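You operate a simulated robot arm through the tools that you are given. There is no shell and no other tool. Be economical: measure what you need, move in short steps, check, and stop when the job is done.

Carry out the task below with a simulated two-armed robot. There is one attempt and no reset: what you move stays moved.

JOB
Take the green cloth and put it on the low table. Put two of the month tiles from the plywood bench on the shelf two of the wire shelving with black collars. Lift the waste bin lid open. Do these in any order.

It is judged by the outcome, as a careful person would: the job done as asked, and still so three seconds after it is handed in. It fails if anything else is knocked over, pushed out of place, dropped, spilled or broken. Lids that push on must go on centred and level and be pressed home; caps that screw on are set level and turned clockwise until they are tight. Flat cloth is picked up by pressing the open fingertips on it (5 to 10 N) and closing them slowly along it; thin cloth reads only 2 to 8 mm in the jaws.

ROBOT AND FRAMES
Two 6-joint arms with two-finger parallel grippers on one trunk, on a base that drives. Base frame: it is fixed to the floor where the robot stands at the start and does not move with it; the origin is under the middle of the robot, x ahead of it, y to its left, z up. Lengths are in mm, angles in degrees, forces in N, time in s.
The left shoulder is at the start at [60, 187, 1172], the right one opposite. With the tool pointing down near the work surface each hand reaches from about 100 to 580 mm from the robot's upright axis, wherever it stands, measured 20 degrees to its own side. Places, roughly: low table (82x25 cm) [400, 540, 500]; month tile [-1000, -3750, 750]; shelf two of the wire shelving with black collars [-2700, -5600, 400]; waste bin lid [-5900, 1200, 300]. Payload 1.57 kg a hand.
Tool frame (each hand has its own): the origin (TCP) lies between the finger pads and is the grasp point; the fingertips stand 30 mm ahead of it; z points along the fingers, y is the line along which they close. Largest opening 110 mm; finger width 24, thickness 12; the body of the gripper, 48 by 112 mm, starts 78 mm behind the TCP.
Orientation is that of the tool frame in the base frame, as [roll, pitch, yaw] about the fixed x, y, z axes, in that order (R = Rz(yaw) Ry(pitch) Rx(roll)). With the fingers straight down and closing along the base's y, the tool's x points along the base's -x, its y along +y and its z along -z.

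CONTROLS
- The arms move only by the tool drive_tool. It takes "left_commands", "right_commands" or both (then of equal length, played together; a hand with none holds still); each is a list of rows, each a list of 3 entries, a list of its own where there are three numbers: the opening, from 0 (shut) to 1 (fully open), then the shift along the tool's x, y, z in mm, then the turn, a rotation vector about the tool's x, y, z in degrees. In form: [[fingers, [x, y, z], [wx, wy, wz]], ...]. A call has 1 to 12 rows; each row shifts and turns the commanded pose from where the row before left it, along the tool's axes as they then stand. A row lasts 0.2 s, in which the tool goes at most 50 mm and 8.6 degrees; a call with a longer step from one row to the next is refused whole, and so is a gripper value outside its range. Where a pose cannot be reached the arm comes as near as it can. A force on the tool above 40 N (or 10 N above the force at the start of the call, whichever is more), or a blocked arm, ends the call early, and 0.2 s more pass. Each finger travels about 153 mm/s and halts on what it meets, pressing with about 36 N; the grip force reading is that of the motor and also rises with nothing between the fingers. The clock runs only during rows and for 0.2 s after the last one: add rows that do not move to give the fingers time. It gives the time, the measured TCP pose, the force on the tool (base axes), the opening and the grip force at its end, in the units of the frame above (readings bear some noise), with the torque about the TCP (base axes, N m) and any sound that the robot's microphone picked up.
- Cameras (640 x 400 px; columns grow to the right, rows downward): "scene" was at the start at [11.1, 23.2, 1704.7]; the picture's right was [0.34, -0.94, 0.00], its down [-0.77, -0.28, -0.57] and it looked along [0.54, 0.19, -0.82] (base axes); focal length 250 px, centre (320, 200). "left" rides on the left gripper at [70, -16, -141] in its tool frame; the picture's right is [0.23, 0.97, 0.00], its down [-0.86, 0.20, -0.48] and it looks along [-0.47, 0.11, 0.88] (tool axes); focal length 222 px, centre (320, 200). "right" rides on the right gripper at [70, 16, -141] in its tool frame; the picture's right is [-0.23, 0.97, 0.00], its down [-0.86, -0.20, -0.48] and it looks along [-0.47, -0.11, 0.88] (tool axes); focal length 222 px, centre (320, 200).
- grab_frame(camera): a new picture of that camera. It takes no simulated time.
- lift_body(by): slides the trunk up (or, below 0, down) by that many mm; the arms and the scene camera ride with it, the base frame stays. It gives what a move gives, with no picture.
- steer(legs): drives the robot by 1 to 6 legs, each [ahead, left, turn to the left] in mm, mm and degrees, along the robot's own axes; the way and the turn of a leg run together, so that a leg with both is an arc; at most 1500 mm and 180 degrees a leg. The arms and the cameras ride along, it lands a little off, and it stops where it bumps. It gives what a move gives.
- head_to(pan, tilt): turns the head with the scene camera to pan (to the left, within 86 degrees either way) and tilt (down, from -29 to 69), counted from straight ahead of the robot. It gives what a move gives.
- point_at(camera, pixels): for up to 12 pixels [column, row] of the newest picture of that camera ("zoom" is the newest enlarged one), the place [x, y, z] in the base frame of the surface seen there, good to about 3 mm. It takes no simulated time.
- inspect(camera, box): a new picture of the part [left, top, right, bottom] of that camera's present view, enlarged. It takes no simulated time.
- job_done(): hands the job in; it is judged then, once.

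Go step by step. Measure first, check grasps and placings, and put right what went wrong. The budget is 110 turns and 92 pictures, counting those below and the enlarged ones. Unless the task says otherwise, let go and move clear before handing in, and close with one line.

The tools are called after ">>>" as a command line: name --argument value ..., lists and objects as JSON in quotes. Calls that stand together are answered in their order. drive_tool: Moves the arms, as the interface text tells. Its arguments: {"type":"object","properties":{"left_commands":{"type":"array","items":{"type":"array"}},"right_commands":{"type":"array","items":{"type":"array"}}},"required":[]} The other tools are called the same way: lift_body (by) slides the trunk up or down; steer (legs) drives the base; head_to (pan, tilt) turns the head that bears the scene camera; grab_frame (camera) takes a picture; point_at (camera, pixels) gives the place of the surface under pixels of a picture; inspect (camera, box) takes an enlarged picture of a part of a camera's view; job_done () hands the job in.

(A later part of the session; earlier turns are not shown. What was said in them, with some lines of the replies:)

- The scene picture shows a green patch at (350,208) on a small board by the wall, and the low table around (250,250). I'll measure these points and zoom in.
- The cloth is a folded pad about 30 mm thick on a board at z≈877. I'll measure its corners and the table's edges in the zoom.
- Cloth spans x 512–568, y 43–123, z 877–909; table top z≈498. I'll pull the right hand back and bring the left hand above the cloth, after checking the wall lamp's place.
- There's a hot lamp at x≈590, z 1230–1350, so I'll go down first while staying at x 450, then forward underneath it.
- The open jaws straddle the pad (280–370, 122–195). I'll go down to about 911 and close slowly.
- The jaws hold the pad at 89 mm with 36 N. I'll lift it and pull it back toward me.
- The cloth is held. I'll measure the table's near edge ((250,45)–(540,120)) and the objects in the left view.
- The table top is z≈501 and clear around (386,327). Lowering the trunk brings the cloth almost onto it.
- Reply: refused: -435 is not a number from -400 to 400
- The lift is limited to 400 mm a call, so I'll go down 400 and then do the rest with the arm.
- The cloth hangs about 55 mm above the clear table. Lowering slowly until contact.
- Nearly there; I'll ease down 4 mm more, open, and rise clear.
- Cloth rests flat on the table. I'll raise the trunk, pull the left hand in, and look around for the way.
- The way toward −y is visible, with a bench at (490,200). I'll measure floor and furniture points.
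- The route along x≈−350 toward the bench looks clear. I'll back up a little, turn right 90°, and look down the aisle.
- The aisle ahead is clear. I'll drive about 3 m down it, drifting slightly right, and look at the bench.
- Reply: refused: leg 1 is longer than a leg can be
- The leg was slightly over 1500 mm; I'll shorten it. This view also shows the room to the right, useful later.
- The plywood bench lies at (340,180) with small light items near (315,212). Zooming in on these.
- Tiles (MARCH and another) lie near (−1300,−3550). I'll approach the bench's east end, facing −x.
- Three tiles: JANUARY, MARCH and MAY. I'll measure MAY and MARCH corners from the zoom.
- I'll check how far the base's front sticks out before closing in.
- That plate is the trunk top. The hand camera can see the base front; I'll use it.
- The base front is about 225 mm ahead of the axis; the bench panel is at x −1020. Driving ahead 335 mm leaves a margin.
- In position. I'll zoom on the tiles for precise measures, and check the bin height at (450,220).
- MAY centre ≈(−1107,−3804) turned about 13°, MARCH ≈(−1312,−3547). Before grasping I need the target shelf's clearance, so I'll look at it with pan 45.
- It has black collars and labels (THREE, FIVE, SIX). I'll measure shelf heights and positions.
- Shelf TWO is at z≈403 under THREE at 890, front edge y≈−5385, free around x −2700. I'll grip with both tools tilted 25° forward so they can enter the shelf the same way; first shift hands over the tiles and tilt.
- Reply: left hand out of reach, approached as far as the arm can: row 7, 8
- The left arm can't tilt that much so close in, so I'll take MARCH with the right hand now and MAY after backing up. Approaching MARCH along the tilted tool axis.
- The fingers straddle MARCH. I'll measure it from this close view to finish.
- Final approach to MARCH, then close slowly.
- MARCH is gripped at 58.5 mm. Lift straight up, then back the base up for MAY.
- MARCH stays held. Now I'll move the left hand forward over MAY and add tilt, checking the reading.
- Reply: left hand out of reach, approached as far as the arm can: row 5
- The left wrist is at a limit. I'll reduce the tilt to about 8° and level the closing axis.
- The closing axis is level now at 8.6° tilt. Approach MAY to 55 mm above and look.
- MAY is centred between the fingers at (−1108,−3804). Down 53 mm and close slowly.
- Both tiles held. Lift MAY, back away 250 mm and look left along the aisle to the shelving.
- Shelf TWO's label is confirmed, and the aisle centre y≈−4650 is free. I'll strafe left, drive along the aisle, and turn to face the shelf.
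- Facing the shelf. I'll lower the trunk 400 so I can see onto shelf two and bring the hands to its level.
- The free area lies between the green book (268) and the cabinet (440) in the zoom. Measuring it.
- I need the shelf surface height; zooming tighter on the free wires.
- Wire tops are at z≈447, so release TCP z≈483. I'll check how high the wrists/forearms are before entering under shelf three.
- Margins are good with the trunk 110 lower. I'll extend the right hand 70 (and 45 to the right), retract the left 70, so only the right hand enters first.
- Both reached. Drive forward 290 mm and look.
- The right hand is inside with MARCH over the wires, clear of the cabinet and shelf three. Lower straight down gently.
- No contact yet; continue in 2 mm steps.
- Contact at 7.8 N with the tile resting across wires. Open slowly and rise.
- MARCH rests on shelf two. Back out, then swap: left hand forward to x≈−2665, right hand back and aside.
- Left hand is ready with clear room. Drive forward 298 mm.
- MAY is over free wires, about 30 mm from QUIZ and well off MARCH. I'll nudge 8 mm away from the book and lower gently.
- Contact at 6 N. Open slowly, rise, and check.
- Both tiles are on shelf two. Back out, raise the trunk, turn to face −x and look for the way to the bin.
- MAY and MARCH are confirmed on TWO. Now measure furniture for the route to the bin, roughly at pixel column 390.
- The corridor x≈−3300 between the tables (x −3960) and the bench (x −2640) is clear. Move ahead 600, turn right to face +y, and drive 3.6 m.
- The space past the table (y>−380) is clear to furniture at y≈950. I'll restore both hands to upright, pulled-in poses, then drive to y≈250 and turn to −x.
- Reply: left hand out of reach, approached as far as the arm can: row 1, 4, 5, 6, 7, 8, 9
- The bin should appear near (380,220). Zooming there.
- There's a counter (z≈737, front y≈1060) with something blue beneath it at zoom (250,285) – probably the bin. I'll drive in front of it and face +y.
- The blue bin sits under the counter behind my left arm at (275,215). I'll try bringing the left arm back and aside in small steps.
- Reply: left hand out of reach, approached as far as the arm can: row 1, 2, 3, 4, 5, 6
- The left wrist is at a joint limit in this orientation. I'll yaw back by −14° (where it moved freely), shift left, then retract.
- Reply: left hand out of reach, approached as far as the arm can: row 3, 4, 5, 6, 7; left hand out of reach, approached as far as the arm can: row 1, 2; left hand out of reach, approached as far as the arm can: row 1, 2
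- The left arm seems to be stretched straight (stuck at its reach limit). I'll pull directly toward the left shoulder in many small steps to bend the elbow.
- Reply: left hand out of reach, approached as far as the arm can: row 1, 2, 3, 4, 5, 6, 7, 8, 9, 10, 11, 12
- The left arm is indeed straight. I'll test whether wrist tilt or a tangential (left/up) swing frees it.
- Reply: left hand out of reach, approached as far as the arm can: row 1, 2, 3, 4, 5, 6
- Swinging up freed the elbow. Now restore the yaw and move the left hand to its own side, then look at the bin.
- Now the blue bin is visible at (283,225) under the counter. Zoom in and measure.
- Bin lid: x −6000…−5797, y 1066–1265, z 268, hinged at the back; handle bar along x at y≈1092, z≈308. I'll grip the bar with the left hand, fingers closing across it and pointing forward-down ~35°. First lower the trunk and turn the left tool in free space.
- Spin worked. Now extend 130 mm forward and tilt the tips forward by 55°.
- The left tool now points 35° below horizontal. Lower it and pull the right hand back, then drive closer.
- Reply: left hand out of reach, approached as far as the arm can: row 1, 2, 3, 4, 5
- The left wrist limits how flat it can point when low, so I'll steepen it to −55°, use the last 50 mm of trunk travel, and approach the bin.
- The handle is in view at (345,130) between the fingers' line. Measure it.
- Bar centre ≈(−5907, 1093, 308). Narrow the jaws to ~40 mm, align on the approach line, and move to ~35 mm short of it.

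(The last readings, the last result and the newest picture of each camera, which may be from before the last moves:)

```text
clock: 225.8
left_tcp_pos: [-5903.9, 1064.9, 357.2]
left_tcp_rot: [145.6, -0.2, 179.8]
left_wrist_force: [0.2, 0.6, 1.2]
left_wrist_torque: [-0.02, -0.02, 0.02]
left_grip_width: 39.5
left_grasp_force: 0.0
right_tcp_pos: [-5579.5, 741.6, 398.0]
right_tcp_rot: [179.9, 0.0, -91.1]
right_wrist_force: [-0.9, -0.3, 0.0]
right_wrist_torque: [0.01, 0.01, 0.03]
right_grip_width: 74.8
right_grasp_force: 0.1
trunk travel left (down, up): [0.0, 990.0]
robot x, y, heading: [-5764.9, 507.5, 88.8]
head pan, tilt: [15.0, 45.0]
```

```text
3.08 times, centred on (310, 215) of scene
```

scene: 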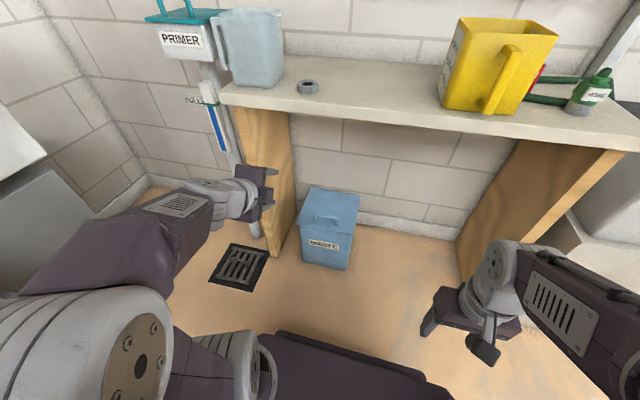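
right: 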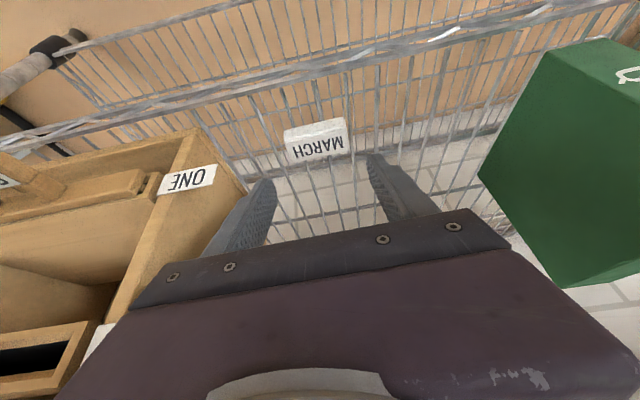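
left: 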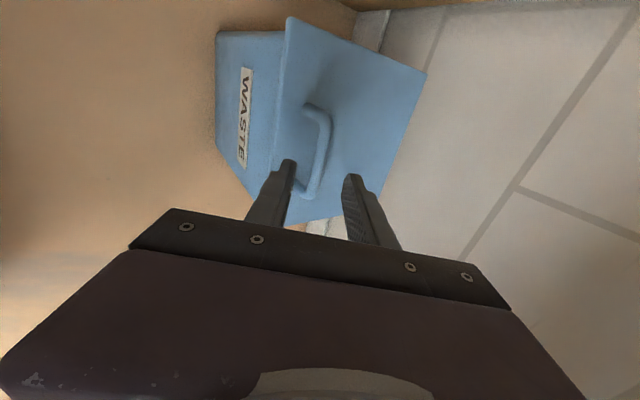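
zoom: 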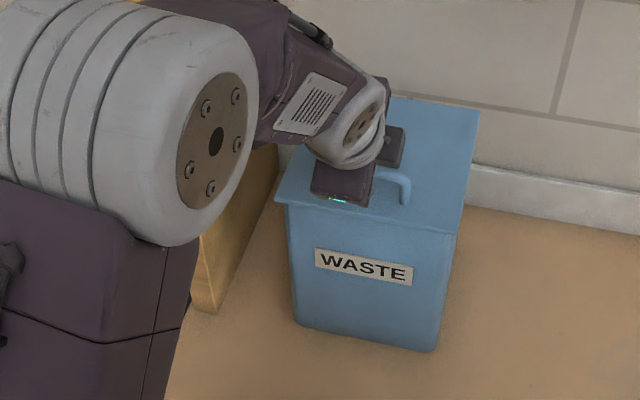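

The bar lies between the fingers. Advance 38 mm and close slowly on it.

>>> drive_tool --left_commands '[[0.36, [0, 0, 15], [0, 0, 0]], [0.36, [0, 0, 13], [0, 0, 0]], [0.36, [0, 0, 10], [0, 0, 0]], [0.36, [0, 0, 0], [0, 0, 0]]]'

>>> grab_frame --camera "left"

```text
clock: 226.8
left_tcp_pos: [-5903.6, 1084.6, 328.6]
left_tcp_rot: [145.6, -0.2, 179.7]
left_wrist_force: [0.1, 0.7, 0.3]
left_wrist_torque: [-0.01, 0.01, 0.03]
left_grip_width: 39.6
left_grasp_force: 0.0
right_tcp_pos: [-5581.2, 740.3, 396.9]
right_tcp_rot: [-180.0, 0.0, -91.1]
right_wrist_force: [0.3, -0.2, -0.2]
right_wrist_torque: [0.0, 0.04, -0.02]
right_grip_width: 74.7
right_grasp_force: 0.1
trunk travel left (down, up): [0.0, 990.0]
robot x, y, heading: [-5767.7, 506.0, 88.9]
head pan, tilt: [15.0, 45.0]
```

```text
22 pictures are left
```

left: 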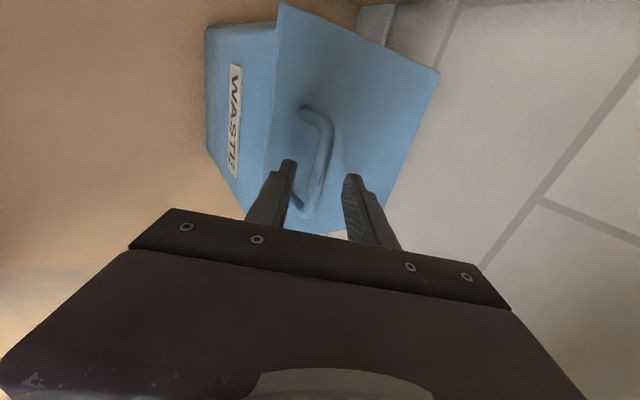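

>>> drive_tool --left_commands '[[0.36, [0, 0, 6], [0, 0, 0]], [0.28, [0, 0, 0], [0, 0, 0]], [0.2, [0, 0, 0], [0, 0, 0]], [0.13, [0, 0, 0], [0, 0, 0]], [0.06, [0, 0, 0], [0, 0, 0]], [0.03, [0, 0, 0], [0, 0, 0]]]'

>>> inspect --camera "left" --box '[200, 60, 440, 260]'

```text
clock: 228.2
left_tcp_pos: [-5903.5, 1087.6, 322.8]
left_tcp_rot: [145.6, -0.2, 179.7]
left_wrist_force: [-0.2, -4.5, -0.6]
left_wrist_torque: [-0.1, -0.07, 0.35]
left_grip_width: 11.4
left_grasp_force: 29.1
right_tcp_pos: [-5580.9, 741.2, 397.2]
right_tcp_rot: [-180.0, 0.0, -91.1]
right_wrist_force: [0.3, -0.5, -0.8]
right_wrist_torque: [0.01, 0.01, 0.01]
right_grip_width: 74.7
right_grasp_force: 0.0
trunk travel left (down, up): [0.0, 990.0]
robot x, y, heading: [-5762.3, 507.5, 88.9]
head pan, tilt: [15.0, 45.0]
```

```text
2.00 times, centred on (320, 160) of left
```

zoom: 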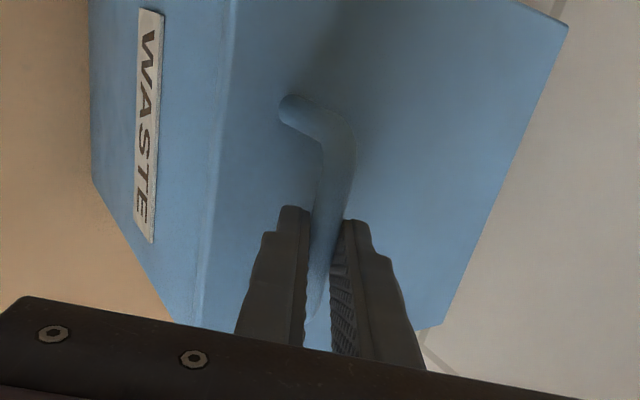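

The bar is gripped (11.4 mm). The final lid arc would need ~740 mm of reach, too far from here, so I'll let go, back the hand off, and check it can work 120 mm closer in before moving the base.

>>> drive_tool --left_commands '[[0.2, [0, 0, 0], [0, 0, 0]], [0.36, [0, 0, 0], [0, 0, 0]], [0.36, [0, 3, 0], [0, 0, 0]], [0.36, [0, 0, -25], [0, 0, 0]], [0.36, [0, 0, -35], [0, 0, 0]], [0.36, [0, -33, -22.6], [0, 0, 0]], [0.36, [0, -33, -22.6], [0, 0, 0]], [0.36, [0, -33, -22.6], [0, 0, 0]], [0.36, [0, 0, 0], [0, 0, 0]]]'

```text
clock: 230.2
left_tcp_pos: [-5903.0, 936.7, 373.7]
left_tcp_rot: [145.6, -0.2, 179.7]
left_wrist_force: [0.4, -0.7, 0.2]
left_wrist_torque: [0.02, 0.0, 0.01]
left_grip_width: 39.6
left_grasp_force: 0.0
right_tcp_pos: [-5580.5, 742.0, 397.9]
right_tcp_rot: [-180.0, 0.0, -91.1]
right_wrist_force: [-0.9, -0.7, -0.3]
right_wrist_torque: [0.01, 0.02, 0.0]
right_grip_width: 74.9
right_grasp_force: 0.1
trunk travel left (down, up): [0.0, 990.0]
robot x, y, heading: [-5763.2, 508.1, 88.8]
head pan, tilt: [15.0, 45.0]
```

Reachable. Drive 118 mm closer and re-check alignment.

>>> steer --legs '[[118, 0, 0]]'

>>> grab_frame --camera "left"

```text
clock: 231.5
left_tcp_pos: [-5901.4, 1054.7, 374.6]
left_tcp_rot: [145.5, -0.3, 179.7]
left_wrist_force: [0.1, -0.5, 0.5]
left_wrist_torque: [-0.01, 0.02, -0.03]
left_grip_width: 39.6
left_grasp_force: 0.0
right_tcp_pos: [-5577.9, 860.4, 396.2]
right_tcp_rot: [-180.0, 0.0, -91.0]
right_wrist_force: [-1.2, 0.0, -0.7]
right_wrist_torque: [0.0, -0.01, 0.0]
right_grip_width: 74.9
right_grasp_force: 0.1
trunk travel left (down, up): [0.0, 990.0]
robot x, y, heading: [-5759.9, 622.9, 89.0]
head pan, tilt: [15.0, 45.0]
```

```text
20 pictures are left
```

left: 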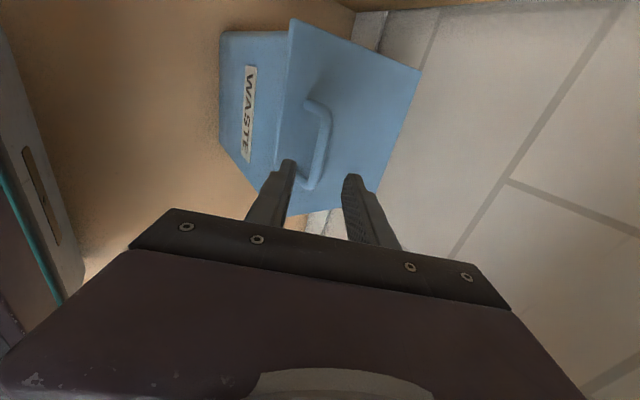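

Aligned; advance 61 mm and close on the bar.

>>> drive_tool --left_commands '[[0.36, [0, -1, 25], [0, 0, 0]], [0.36, [0, 0, 22], [0, 0, 0]], [0.36, [0, 0, 14], [0, 0, 0]], [0.36, [0, 0, 0], [0, 0, 0]], [0.25, [0, 0, 0], [0, 0, 0]], [0.15, [0, 0, 0], [0, 0, 0]], [0.06, [0, 0, 0], [0, 0, 0]], [0.0, [0, 0, 0], [0, 0, 0]], [0.0, [0, 0, 0], [0, 0, 0]]]'

```text
clock: 233.5
left_tcp_pos: [-5900.1, 1088.9, 323.1]
left_tcp_rot: [145.6, -0.2, 179.8]
left_wrist_force: [0.3, 2.8, -1.6]
left_wrist_torque: [0.02, -0.16, 0.27]
left_grip_width: 11.7
left_grasp_force: 29.0
right_tcp_pos: [-5577.7, 861.0, 398.2]
right_tcp_rot: [-180.0, 0.0, -90.9]
right_wrist_force: [0.1, -0.5, 0.6]
right_wrist_torque: [-0.03, -0.01, -0.01]
right_grip_width: 74.8
right_grasp_force: 0.1
trunk travel left (down, up): [0.0, 990.0]
robot x, y, heading: [-5762.8, 628.3, 88.9]
head pan, tilt: [15.0, 45.0]
```

Gripped at 11.7 mm. Lift the lid through the first ~20° of its arc.

>>> drive_tool --left_commands '[[0, [0, 12.4, -9.3], [0, 0, 0]], [0, [0, 13.2, -8.6], [0, 0, 0]], [0, [0, 13.9, -7.2], [0, 0, 0]], [0, [0, 14.3, -6], [0, 0, 0]], [0, [0, 0, 0], [0, 0, 0]]]'

>>> grab_frame --camera "scene"

```text
clock: 234.7
left_tcp_pos: [-5901.3, 1114.1, 380.3]
left_tcp_rot: [145.6, -0.3, 179.8]
left_wrist_force: [4.7, -5.9, 2.4]
left_wrist_torque: [-0.08, 0.41, 0.6]
left_grip_width: 11.4
left_grasp_force: 29.0
right_tcp_pos: [-5578.7, 859.3, 397.2]
right_tcp_rot: [-180.0, 0.0, -91.0]
right_wrist_force: [0.4, -0.5, -0.2]
right_wrist_torque: [0.0, -0.01, -0.04]
right_grip_width: 75.0
right_grasp_force: 0.1
trunk travel left (down, up): [0.0, 990.0]
robot x, y, heading: [-5764.6, 626.0, 89.1]
head pan, tilt: [15.0, 45.0]
```

```text
19 pictures are left
```

scene: 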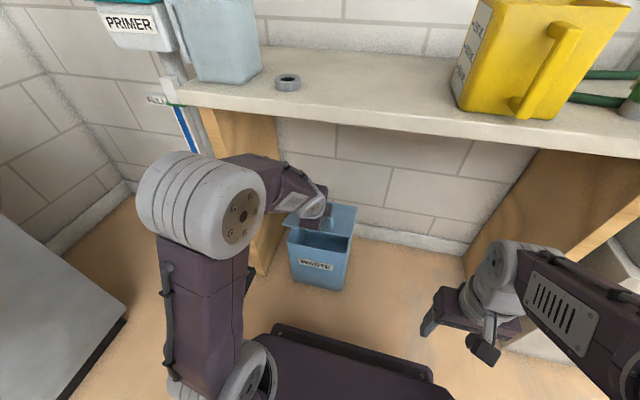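

The lid is rising with small forces. Continue to about 40°, flattening the tool slightly.

>>> drive_tool --left_commands '[[0, [0, 14.8, -4.6], [-2.5, 0, 0]], [0, [0, 15.2, -3.6], [-2.5, 0, 0]], [0, [0, 15.4, -1.2], [-2.5, 0, 0]], [0, [0, 15.4, 0.2], [-2.5, 0, 0]], [0, [0, 0, 0], [0, 0, 0]]]'

>>> grab_frame --camera "scene"

```text
clock: 235.9
left_tcp_pos: [-5900.2, 1158.2, 424.2]
left_tcp_rot: [135.6, -0.2, 179.7]
left_wrist_force: [-5.4, 0.3, -1.2]
left_wrist_torque: [-0.06, -0.08, 0.25]
left_grip_width: 12.0
left_grasp_force: 28.6
right_tcp_pos: [-5578.2, 861.0, 397.7]
right_tcp_rot: [-180.0, 0.0, -91.0]
right_wrist_force: [-0.2, 0.5, -0.7]
right_wrist_torque: [0.03, 0.0, -0.01]
right_grip_width: 74.7
right_grasp_force: 0.0
trunk travel left (down, up): [0.0, 990.0]
robot x, y, heading: [-5763.8, 624.6, 89.3]
head pan, tilt: [15.0, 45.0]
```

```text
18 pictures are left
```

scene: 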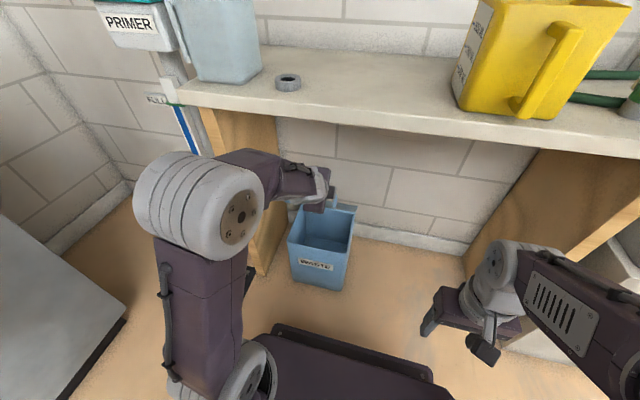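

Opening nicely with tiny forces. Continue to ~60°.

>>> drive_tool --left_commands '[[0, [0, 15.1, 3.4], [-2.5, 0, 0]], [0, [0, 14.8, 4.7], [-2.5, 0, 0]], [0, [0, 13.8, 7.2], [-2.5, 0, 0]], [0, [0, 13.2, 8.3], [-2.5, 0, 0]], [0, [0, 0, 0], [0, 0, 0]]]'

>>> grab_frame --camera "scene"

```text
clock: 237.1
left_tcp_pos: [-5900.6, 1214.0, 449.7]
left_tcp_rot: [125.6, -0.2, 179.8]
left_wrist_force: [-5.0, -0.8, -2.0]
left_wrist_torque: [-0.17, -0.29, 0.13]
left_grip_width: 11.6
left_grasp_force: 29.0
right_tcp_pos: [-5579.0, 860.4, 397.2]
right_tcp_rot: [-180.0, 0.1, -91.0]
right_wrist_force: [-0.3, 0.1, 0.7]
right_wrist_torque: [0.0, 0.01, 0.01]
right_grip_width: 75.0
right_grasp_force: 0.0
trunk travel left (down, up): [0.0, 990.0]
robot x, y, heading: [-5765.6, 626.5, 88.8]
head pan, tilt: [15.0, 45.0]
```

```text
17 pictures are left
```

scene: 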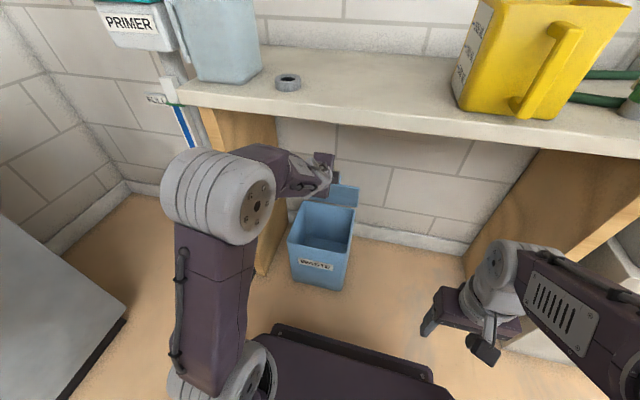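

About 60° open. Continue to ~80°, steepening the tool a little to keep the finger off the lid's edge.

>>> drive_tool --left_commands '[[0, [0, 11.6, 10.4], [2.5, 0, 0]], [0, [0, 10.8, 11.2], [2.5, 0, 0]], [0, [0, 10.5, 11.5], [2.5, 0, 0]], [0, [0, 10, 11.9], [2.5, 0, 0]], [0, [0, 0, 0], [0, 0, 0]]]'

>>> grab_frame --camera "scene"

>>> grab_frame --camera "left"

```text
clock: 237.8
left_tcp_pos: [-5900.6, 1230.2, 455.1]
left_tcp_rot: [129.3, -0.4, -179.5]
left_wrist_force: [4.3, -26.7, 14.6]
left_wrist_torque: [-4.32, 0.26, 0.51]
left_grip_width: 11.2
left_grasp_force: 28.8
left hand out of reach, approached as far as the arm can: row 1, 2, 3
right_tcp_pos: [-5577.2, 858.9, 398.4]
right_tcp_rot: [-180.0, 0.2, -91.1]
right_wrist_force: [-0.5, 0.2, 0.6]
right_wrist_torque: [-0.01, 0.01, -0.02]
right_grip_width: 74.7
right_grasp_force: 0.1
trunk travel left (down, up): [0.0, 990.0]
robot x, y, heading: [-5764.4, 623.9, 88.8]
head pan, tilt: [15.0, 45.0]
stopped in row 3 (left hand): the force on the tool passed its limit at 44 N (the readings are from after the stop); the commanded pose is now the measured one
```

```text
16 pictures are left
```

scene: 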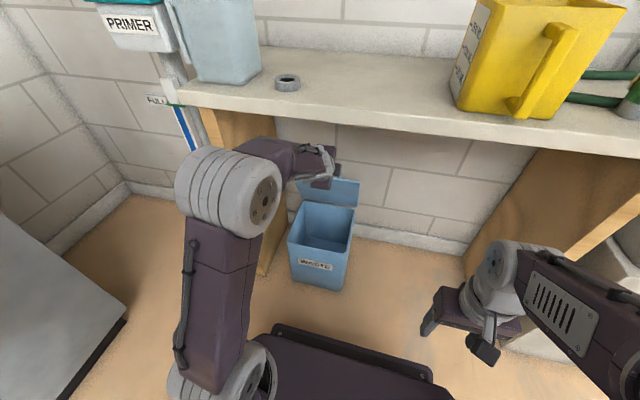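

```text
15 pictures are left
```

left: 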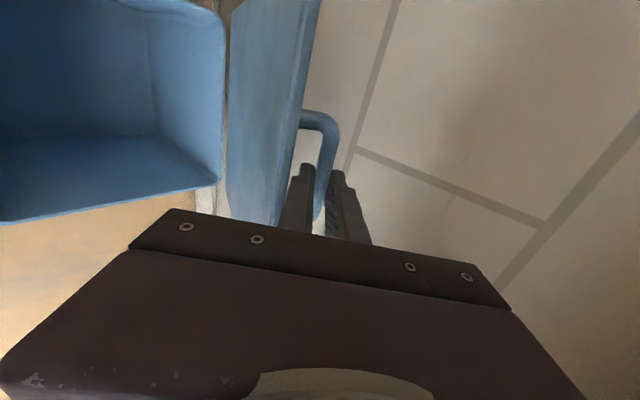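

The push stalled near 68° (finger against the lid edge, arm near its reach). I'll loosen the jaws slightly to relieve the force and see whether the lid holds by itself.

>>> drive_tool --left_commands '[[0.1, [0, 0, 0], [0, 0, 0]], [0.22, [0, 0, 0], [0, 0, 0]], [0.25, [0, 0, 0], [0, 0, 0]], [0.25, [0, 0, 0], [0, 0, 0]]]'

>>> inspect --camera "left" --box '[180, 0, 440, 260]'

```text
clock: 238.8
left_tcp_pos: [-5899.9, 1230.3, 458.1]
left_tcp_rot: [128.9, -0.3, -179.6]
left_wrist_force: [2.5, -25.7, 30.8]
left_wrist_torque: [-3.7, -0.1, 0.12]
left_grip_width: 21.0
left_grasp_force: 0.1
right_tcp_pos: [-5577.5, 857.1, 398.1]
right_tcp_rot: [-179.9, 0.3, -91.1]
right_wrist_force: [-0.2, 0.8, 0.1]
right_wrist_torque: [-0.02, -0.04, 0.04]
right_grip_width: 74.5
right_grasp_force: 0.0
trunk travel left (down, up): [0.0, 990.0]
robot x, y, heading: [-5764.4, 625.3, 89.0]
head pan, tilt: [15.0, 45.0]
```

```text
1.54 times, centred on (310, 130) of left
```

zoom: 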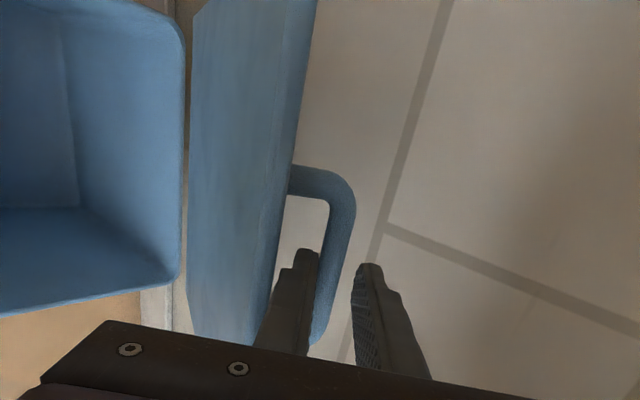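

The lower finger is wedged between bar and lid edge at this angle, so I'll support and push the lid from underneath with the right hand. First close and spin the right tool, easing the left slightly.

>>> drive_tool --left_commands '[[0.25, [0, 0, -2], [0, 0, 0]], [0.25, [0, 0, -2], [0, 0, 0]], [0.25, [0, 0, 0], [0, 0, 0]], [0.25, [0, 0, 0], [0, 0, 0]], [0.25, [0, 0, 0], [0, 0, 0]], [0.25, [0, 0, 0], [0, 0, 0]], [0.25, [0, 0, 0], [0, 0, 0]], [0.25, [0, 0, 0], [0, 0, 0]], [0.25, [0, 0, 0], [0, 0, 0]], [0.25, [0, 0, 0], [0, 0, 0]], [0.25, [0, 0, 0], [0, 0, 0]]]' --right_commands '[[0.4, [0, 0, 0], [0, 0, -8.2]], [0, [0, 0, 0], [0, 0, -8.2]], [0, [0, 0, 0], [0, 0, -8.2]], [0, [0, 0, 0], [0, 0, -8.2]], [0, [0, 0, 0], [0, 0, -8.2]], [0, [0, 0, 0], [0, 0, -8.2]], [0, [0, 0, 0], [0, 0, -8.2]], [0, [0, 0, 0], [0, 0, -8.2]], [0, [0, 0, 0], [0, 0, -8.2]], [0, [0, 0, 0], [0, 0, -8.2]], [0, [0, 0, 0], [0, 0, -8]]]'

>>> drive_tool --right_commands '[[0, [-40, -15, 0], [0, 0, 0]], [0, [-40, -15, 0], [0, 0, 0]], [0, [-40, -15, 0], [0, 0, 0]], [0, [-40, -15, 0], [0, 0, 0]], [0, [-40, -15, 0], [0, 0, 0]], [0, [-36, -15, 0], [0, 0, 0]], [0, [0, 0, 0], [7, 0, 0]], [0, [0, 0, 0], [7, 0, 0]], [0, [0, 0, 0], [7, 0, 0]], [0, [0, 0, 0], [7, 0, 0]], [0, [0, 0, 0], [7, 0, 0]], [0, [0, 0, 0], [0, 0, 0]]]'

```text
clock: 241.2
left_tcp_pos: [-5898.9, 1230.4, 457.1]
left_tcp_rot: [129.3, -0.3, -179.7]
left_wrist_force: [-0.5, -0.3, -1.5]
left_wrist_torque: [-0.04, 0.01, 0.0]
left_grip_width: 28.4
left_grasp_force: 0.4
right_tcp_pos: [-5577.6, 860.0, 397.9]
right_tcp_rot: [179.9, 0.0, -1.0]
right_wrist_force: [0.0, 0.4, -0.4]
right_wrist_torque: [-0.03, 0.0, -0.01]
right_grip_width: 0.0
right_grasp_force: 20.8
trunk travel left (down, up): [0.0, 990.0]
robot x, y, heading: [-5759.1, 626.0, 88.9]
head pan, tilt: [15.0, 45.0]
```

```text
clock: 243.8
left_tcp_pos: [-5900.9, 1230.0, 456.5]
left_tcp_rot: [129.2, -0.4, -179.6]
left_wrist_force: [-0.7, -0.1, 0.2]
left_wrist_torque: [0.0, -0.01, 0.02]
left_grip_width: 28.0
left_grasp_force: 0.7
right_tcp_pos: [-5813.3, 954.7, 397.2]
right_tcp_rot: [-145.0, 0.0, -1.1]
right_wrist_force: [-0.4, 1.4, -0.4]
right_wrist_torque: [0.0, 0.01, -0.02]
right_grip_width: 0.1
right_grasp_force: 20.8
trunk travel left (down, up): [0.0, 990.0]
robot x, y, heading: [-5764.5, 625.6, 88.9]
head pan, tilt: [15.0, 45.0]
```

The left force dropped to zero. Let me see how the lid stands now.

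>>> grab_frame --camera "scene"

>>> grab_frame --camera "left"

```text
13 pictures are left
```

scene: 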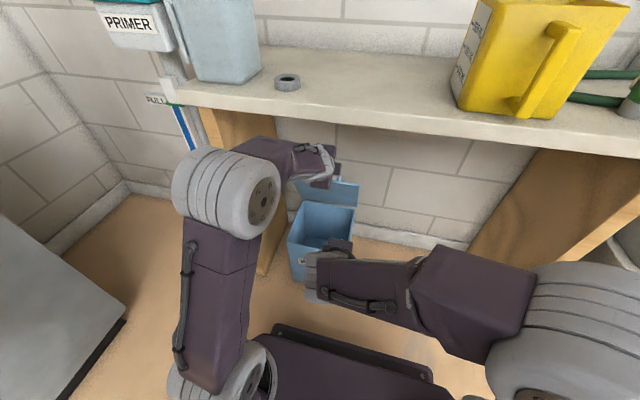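

```text
12 pictures are left
```

left: 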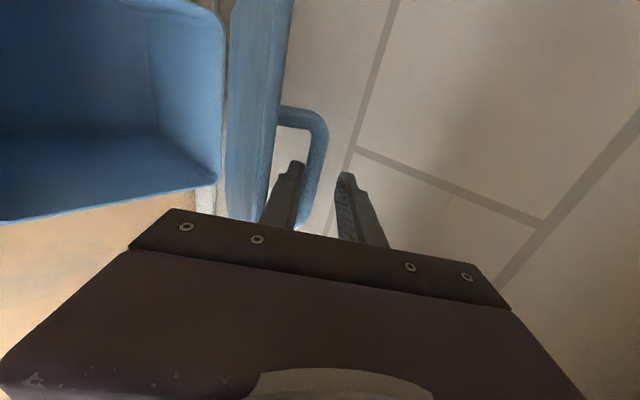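

The lid stays up on the left finger with almost no load. Bring the right hand under the lid with a flatter tool.

>>> drive_tool --right_commands '[[0, [0, -26.2, 18.4], [0, 0, 0]], [0, [0, -26.2, 18.4], [0, 0, 0]], [0, [0, -26.2, 18.4], [0, 0, 0]], [0, [0, 0, 0], [7, 0, 0]], [0, [0, 0, 0], [7, 0, 0]], [0, [0, 0, 0], [6, 0, 0]], [0, [0, -18.4, 26.2], [0, 0, 0]], [0, [0, -18.4, 26.2], [0, 0, 0]], [0, [0, -18.4, 26.2], [0, 0, 0]], [0, [0, 0, 0], [0, 0, 0]]]'

>>> inspect --camera "scene" --box '[240, 120, 420, 300]'

```text
clock: 246.0
left_tcp_pos: [-5899.5, 1229.7, 455.9]
left_tcp_rot: [129.2, -0.2, -179.6]
left_wrist_force: [-0.1, -0.5, -0.3]
left_wrist_torque: [-0.03, -0.01, 0.04]
left_grip_width: 27.8
left_grasp_force: 0.2
right_tcp_pos: [-5808.2, 1146.3, 396.5]
right_tcp_rot: [-125.0, 0.0, -1.2]
right_wrist_force: [0.2, -0.3, -0.4]
right_wrist_torque: [-0.02, 0.04, 0.01]
right_grip_width: 0.0
right_grasp_force: 21.1
trunk travel left (down, up): [0.0, 990.0]
robot x, y, heading: [-5762.0, 625.4, 88.9]
head pan, tilt: [15.0, 45.0]
```

```text
2.22 times, centred on (330, 210) of scene
```

zoom: 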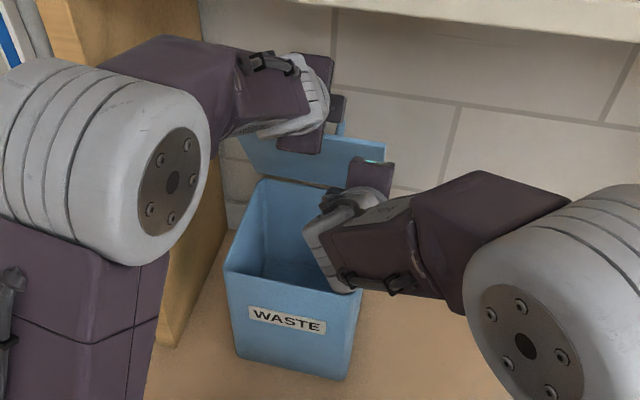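

Right tip is ~40 mm short of the lid's underside. Shift 16 mm left and advance to touch it.

>>> drive_tool --right_commands '[[0, [-8, -7, 10], [0, 0, 0]], [0, [-8, -7, 10], [0, 0, 0]], [0, [0, -5.7, 8.2], [0, 0, 0]], [0, [0, -4, 5.7], [0, 0, 0]], [0, [0, 0, 0], [0, 0, 0]]]'

```text
clock: 246.9
left_tcp_pos: [-5900.3, 1229.5, 457.2]
left_tcp_rot: [129.1, -0.3, -179.6]
left_wrist_force: [-0.4, 0.9, 6.0]
left_wrist_torque: [-0.63, 0.06, 0.09]
left_grip_width: 23.3
left_grasp_force: 0.1
right_tcp_pos: [-5824.7, 1183.0, 396.4]
right_tcp_rot: [-125.0, 0.1, -1.0]
right_wrist_force: [2.5, -10.2, 0.8]
right_wrist_torque: [-0.04, 0.01, 0.02]
right_grip_width: 0.1
right_grasp_force: 21.6
trunk travel left (down, up): [0.0, 990.0]
robot x, y, heading: [-5763.4, 623.5, 88.9]
head pan, tilt: [15.0, 45.0]
stopped in row 4 (right hand): the force on the tool passed its limit at 51 N (the readings are from after the stop); the commanded pose is now the measured one
```

The right fingers now support the lid's underside. Withdraw the left fingers off the handle and back out.

>>> drive_tool --left_commands '[[0.2, [0, 0, -10], [0, 0, 0]], [0.2, [0, 0, -12], [0, 0, 0]], [0.2, [0, 0, -14], [0, 0, 0]], [0.2, [0, 0, -14], [0, 0, 0]], [0.2, [0, -13, -15], [0, 0, 0]], [0.2, [0, -19, -23], [0, 0, 0]], [0.2, [0, -19, -23], [0, 0, 0]], [0.2, [0, -19, -23], [0, 0, 0]], [0.2, [0, 0, 0], [0, 0, 0]]]'

>>> inspect --camera "scene" --box '[220, 100, 420, 300]'

```text
clock: 248.7
left_tcp_pos: [-5901.6, 1097.6, 490.7]
left_tcp_rot: [128.9, -0.3, -178.8]
left_wrist_force: [-0.7, 0.4, 1.8]
left_wrist_torque: [-0.1, -0.11, -0.08]
left_grip_width: 21.8
left_grasp_force: 0.1
right_tcp_pos: [-5822.5, 1182.7, 394.6]
right_tcp_rot: [-125.5, -0.3, -1.0]
right_wrist_force: [0.2, -0.2, -0.1]
right_wrist_torque: [0.02, 0.01, -0.03]
right_grip_width: 0.0
right_grasp_force: 21.2
trunk travel left (down, up): [0.0, 990.0]
robot x, y, heading: [-5761.3, 623.5, 88.7]
head pan, tilt: [15.0, 45.0]
stopped in row 8 (left hand): the force on the tool passed its limit at 60 N (the readings are from after the stop); the commanded pose is now the measured one
```

```text
2.00 times, centred on (320, 200) of scene
```

zoom: 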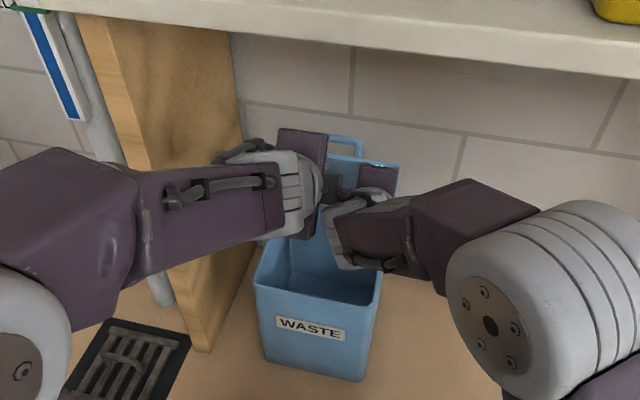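

The left hand is off the handle but brushed the right wrist. Move it left, then back.

>>> drive_tool --left_commands '[[0.2, [15, 0, 0], [0, 0, 0]], [0.2, [25, 0, 0], [0, 0, 0]], [0.2, [20, -8, -10], [0, 0, 0]], [0.2, [0, -16, -19], [0, 0, 0]], [0.2, [0, -19, -23], [0, 0, 0]], [0.2, [0, -19, -23], [0, 0, 0]], [0.2, [0, 0, 0], [0, 0, 0]]]'

>>> inspect --camera "scene" --box '[220, 100, 420, 300]'

```text
clock: 250.3
left_tcp_pos: [-5955.8, 1040.7, 472.8]
left_tcp_rot: [128.9, -0.5, -178.8]
left_wrist_force: [0.0, 0.4, -0.1]
left_wrist_torque: [0.03, 0.0, 0.02]
left_grip_width: 21.9
left_grasp_force: 0.1
left hand out of reach, approached as far as the arm can: row 3, 5, 6
right_tcp_pos: [-5822.8, 1181.3, 393.7]
right_tcp_rot: [-125.5, -0.4, -1.1]
right_wrist_force: [-0.1, -0.6, -0.5]
right_wrist_torque: [0.02, 0.0, 0.02]
right_grip_width: 0.1
right_grasp_force: 21.1
trunk travel left (down, up): [0.0, 990.0]
robot x, y, heading: [-5763.7, 625.6, 88.6]
head pan, tilt: [15.0, 45.0]
```

```text
2.00 times, centred on (320, 200) of scene
```

zoom: 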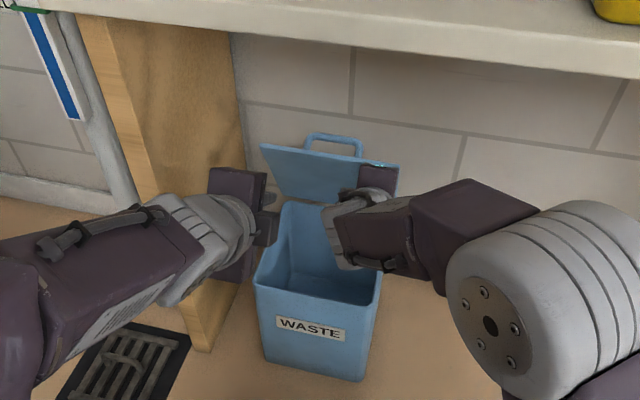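

The lid stands upright with no load on the right hand. Push it further back gently with the right fingers.

>>> drive_tool --right_commands '[[0, [0, -7, 10], [0, 0, 0]], [0, [0, -7, 10], [0, 0, 0]], [0, [0, -7, 10], [0, 0, 0]], [0, [0, -7, 10], [0, 0, 0]], [0, [0, -6, 8], [0, 0, 0]], [0, [0, -6, 8], [0, 0, 0]], [0, [0, 0, 0], [0, 0, 0]]]'

>>> inspect --camera "scene" --box '[220, 100, 420, 300]'

```text
clock: 251.9
left_tcp_pos: [-5956.8, 1041.1, 471.5]
left_tcp_rot: [128.9, -0.5, -178.7]
left_wrist_force: [-0.3, -0.2, -0.4]
left_wrist_torque: [0.0, 0.0, -0.02]
left_grip_width: 22.1
left_grasp_force: 0.0
right_tcp_pos: [-5820.1, 1250.6, 393.6]
right_tcp_rot: [-125.5, -0.3, -1.3]
right_wrist_force: [-0.2, -0.7, -0.2]
right_wrist_torque: [-0.02, 0.04, 0.05]
right_grip_width: 0.0
right_grasp_force: 21.1
trunk travel left (down, up): [0.0, 990.0]
robot x, y, heading: [-5763.7, 626.2, 89.0]
head pan, tilt: [15.0, 45.0]
```

```text
2.00 times, centred on (320, 200) of scene
```

zoom: 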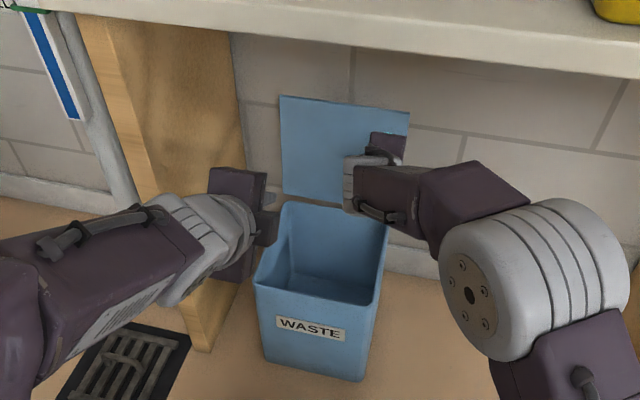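

The lid is now past vertical. Push 15 mm more, then withdraw the right hand straight back.

>>> drive_tool --right_commands '[[0, [0, -5, 7], [0, 0, 0]], [0, [0, -4, 5.5], [0, 0, 0]], [0, [0, 0, 0], [0, 0, 0]], [0, [0, 12, -17], [0, 0, 0]], [0, [0, 17, -25], [0, 0, 0]], [0, [0, 17, -25], [0, 0, 0]], [0, [0, 17, -25], [0, 0, 0]], [0, [0, 17, -25], [0, 0, 0]], [0, [0, 17, -25], [0, 0, 0]], [0, [0, 17, -25], [0, 0, 0]]]'

>>> grab_frame --camera "scene"

```text
clock: 254.1
left_tcp_pos: [-5956.6, 1040.9, 472.2]
left_tcp_rot: [128.9, -0.3, -178.8]
left_wrist_force: [0.9, 0.7, 0.2]
left_wrist_torque: [0.0, -0.01, 0.01]
left_grip_width: 21.8
left_grasp_force: 0.0
right_tcp_pos: [-5824.0, 1064.7, 399.6]
right_tcp_rot: [-125.6, -0.3, -1.3]
right_wrist_force: [0.0, -0.1, -0.6]
right_wrist_torque: [-0.01, -0.01, 0.01]
right_grip_width: 0.0
right_grasp_force: 21.4
trunk travel left (down, up): [0.0, 990.0]
robot x, y, heading: [-5760.7, 627.4, 88.5]
head pan, tilt: [15.0, 45.0]
```

```text
7 pictures are left
```

scene: 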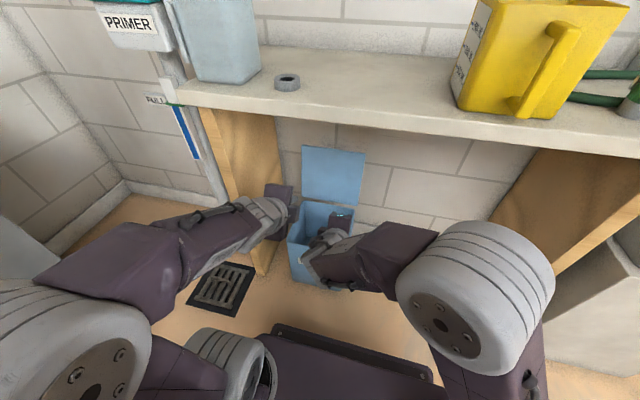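

The lid stands open on its own. Back the base straight out to be clear of it, and check.

>>> steer --legs '[[-400, 0, 0]]'

>>> grab_frame --camera "scene"

>>> inspect --camera "scene" --box '[220, 60, 440, 240]'

```text
clock: 256.6
left_tcp_pos: [-5961.7, 646.2, 472.8]
left_tcp_rot: [129.0, -0.5, -179.2]
left_wrist_force: [-0.6, 0.2, -0.6]
left_wrist_torque: [-0.02, 0.01, 0.0]
left_grip_width: 21.9
left_grasp_force: 0.1
right_tcp_pos: [-5831.3, 668.2, 398.5]
right_tcp_rot: [-125.5, -0.3, -1.6]
right_wrist_force: [-0.5, 0.1, -0.6]
right_wrist_torque: [0.0, -0.01, 0.01]
right_grip_width: 0.0
right_grasp_force: 21.5
trunk travel left (down, up): [0.0, 990.0]
robot x, y, heading: [-5772.1, 226.6, 88.2]
head pan, tilt: [15.0, 45.0]
```

```text
6 pictures are left
```

scene: 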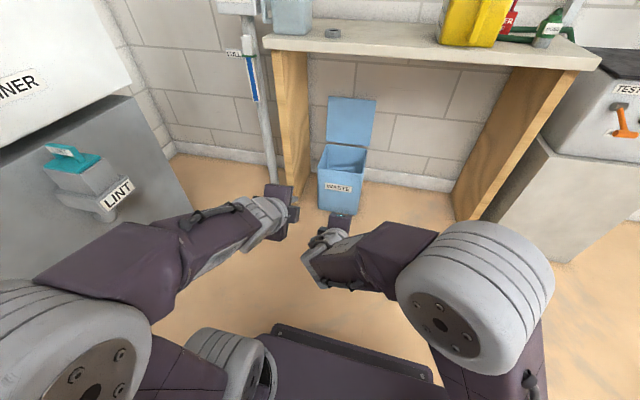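

```text
2.22 times, centred on (330, 150) of scene
```

zoom: 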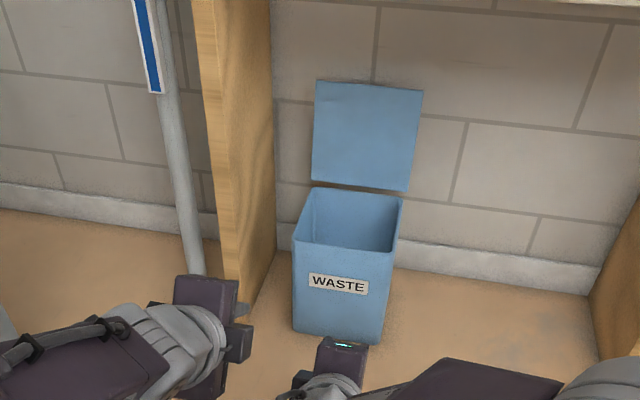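

The lid is fully open. A quick check of the bin's position against its start (front bottom x −5978…−5807, y≈1072).

>>> point_at --camera "zoom" --pixels '[[300, 320], [380, 335], [340, 300], [318, 85], [415, 95], [365, 185]]'

```text
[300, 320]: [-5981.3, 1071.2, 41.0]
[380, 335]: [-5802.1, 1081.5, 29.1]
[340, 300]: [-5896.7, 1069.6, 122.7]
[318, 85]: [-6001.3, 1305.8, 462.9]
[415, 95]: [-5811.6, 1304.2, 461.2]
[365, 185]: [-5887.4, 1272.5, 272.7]
```

The bin hasn't shifted and the lid leans back at about 100°, so it is past vertical and stable. Everything is done and both hands are clear, so I'm handing in.

>>> job_done

```text
The job is handed in.
```

The job is handed in: the green cloth is on the low table, the MARCH and MAY tiles are on shelf two of the black-collared wire shelving, and the waste bin lid stands open.
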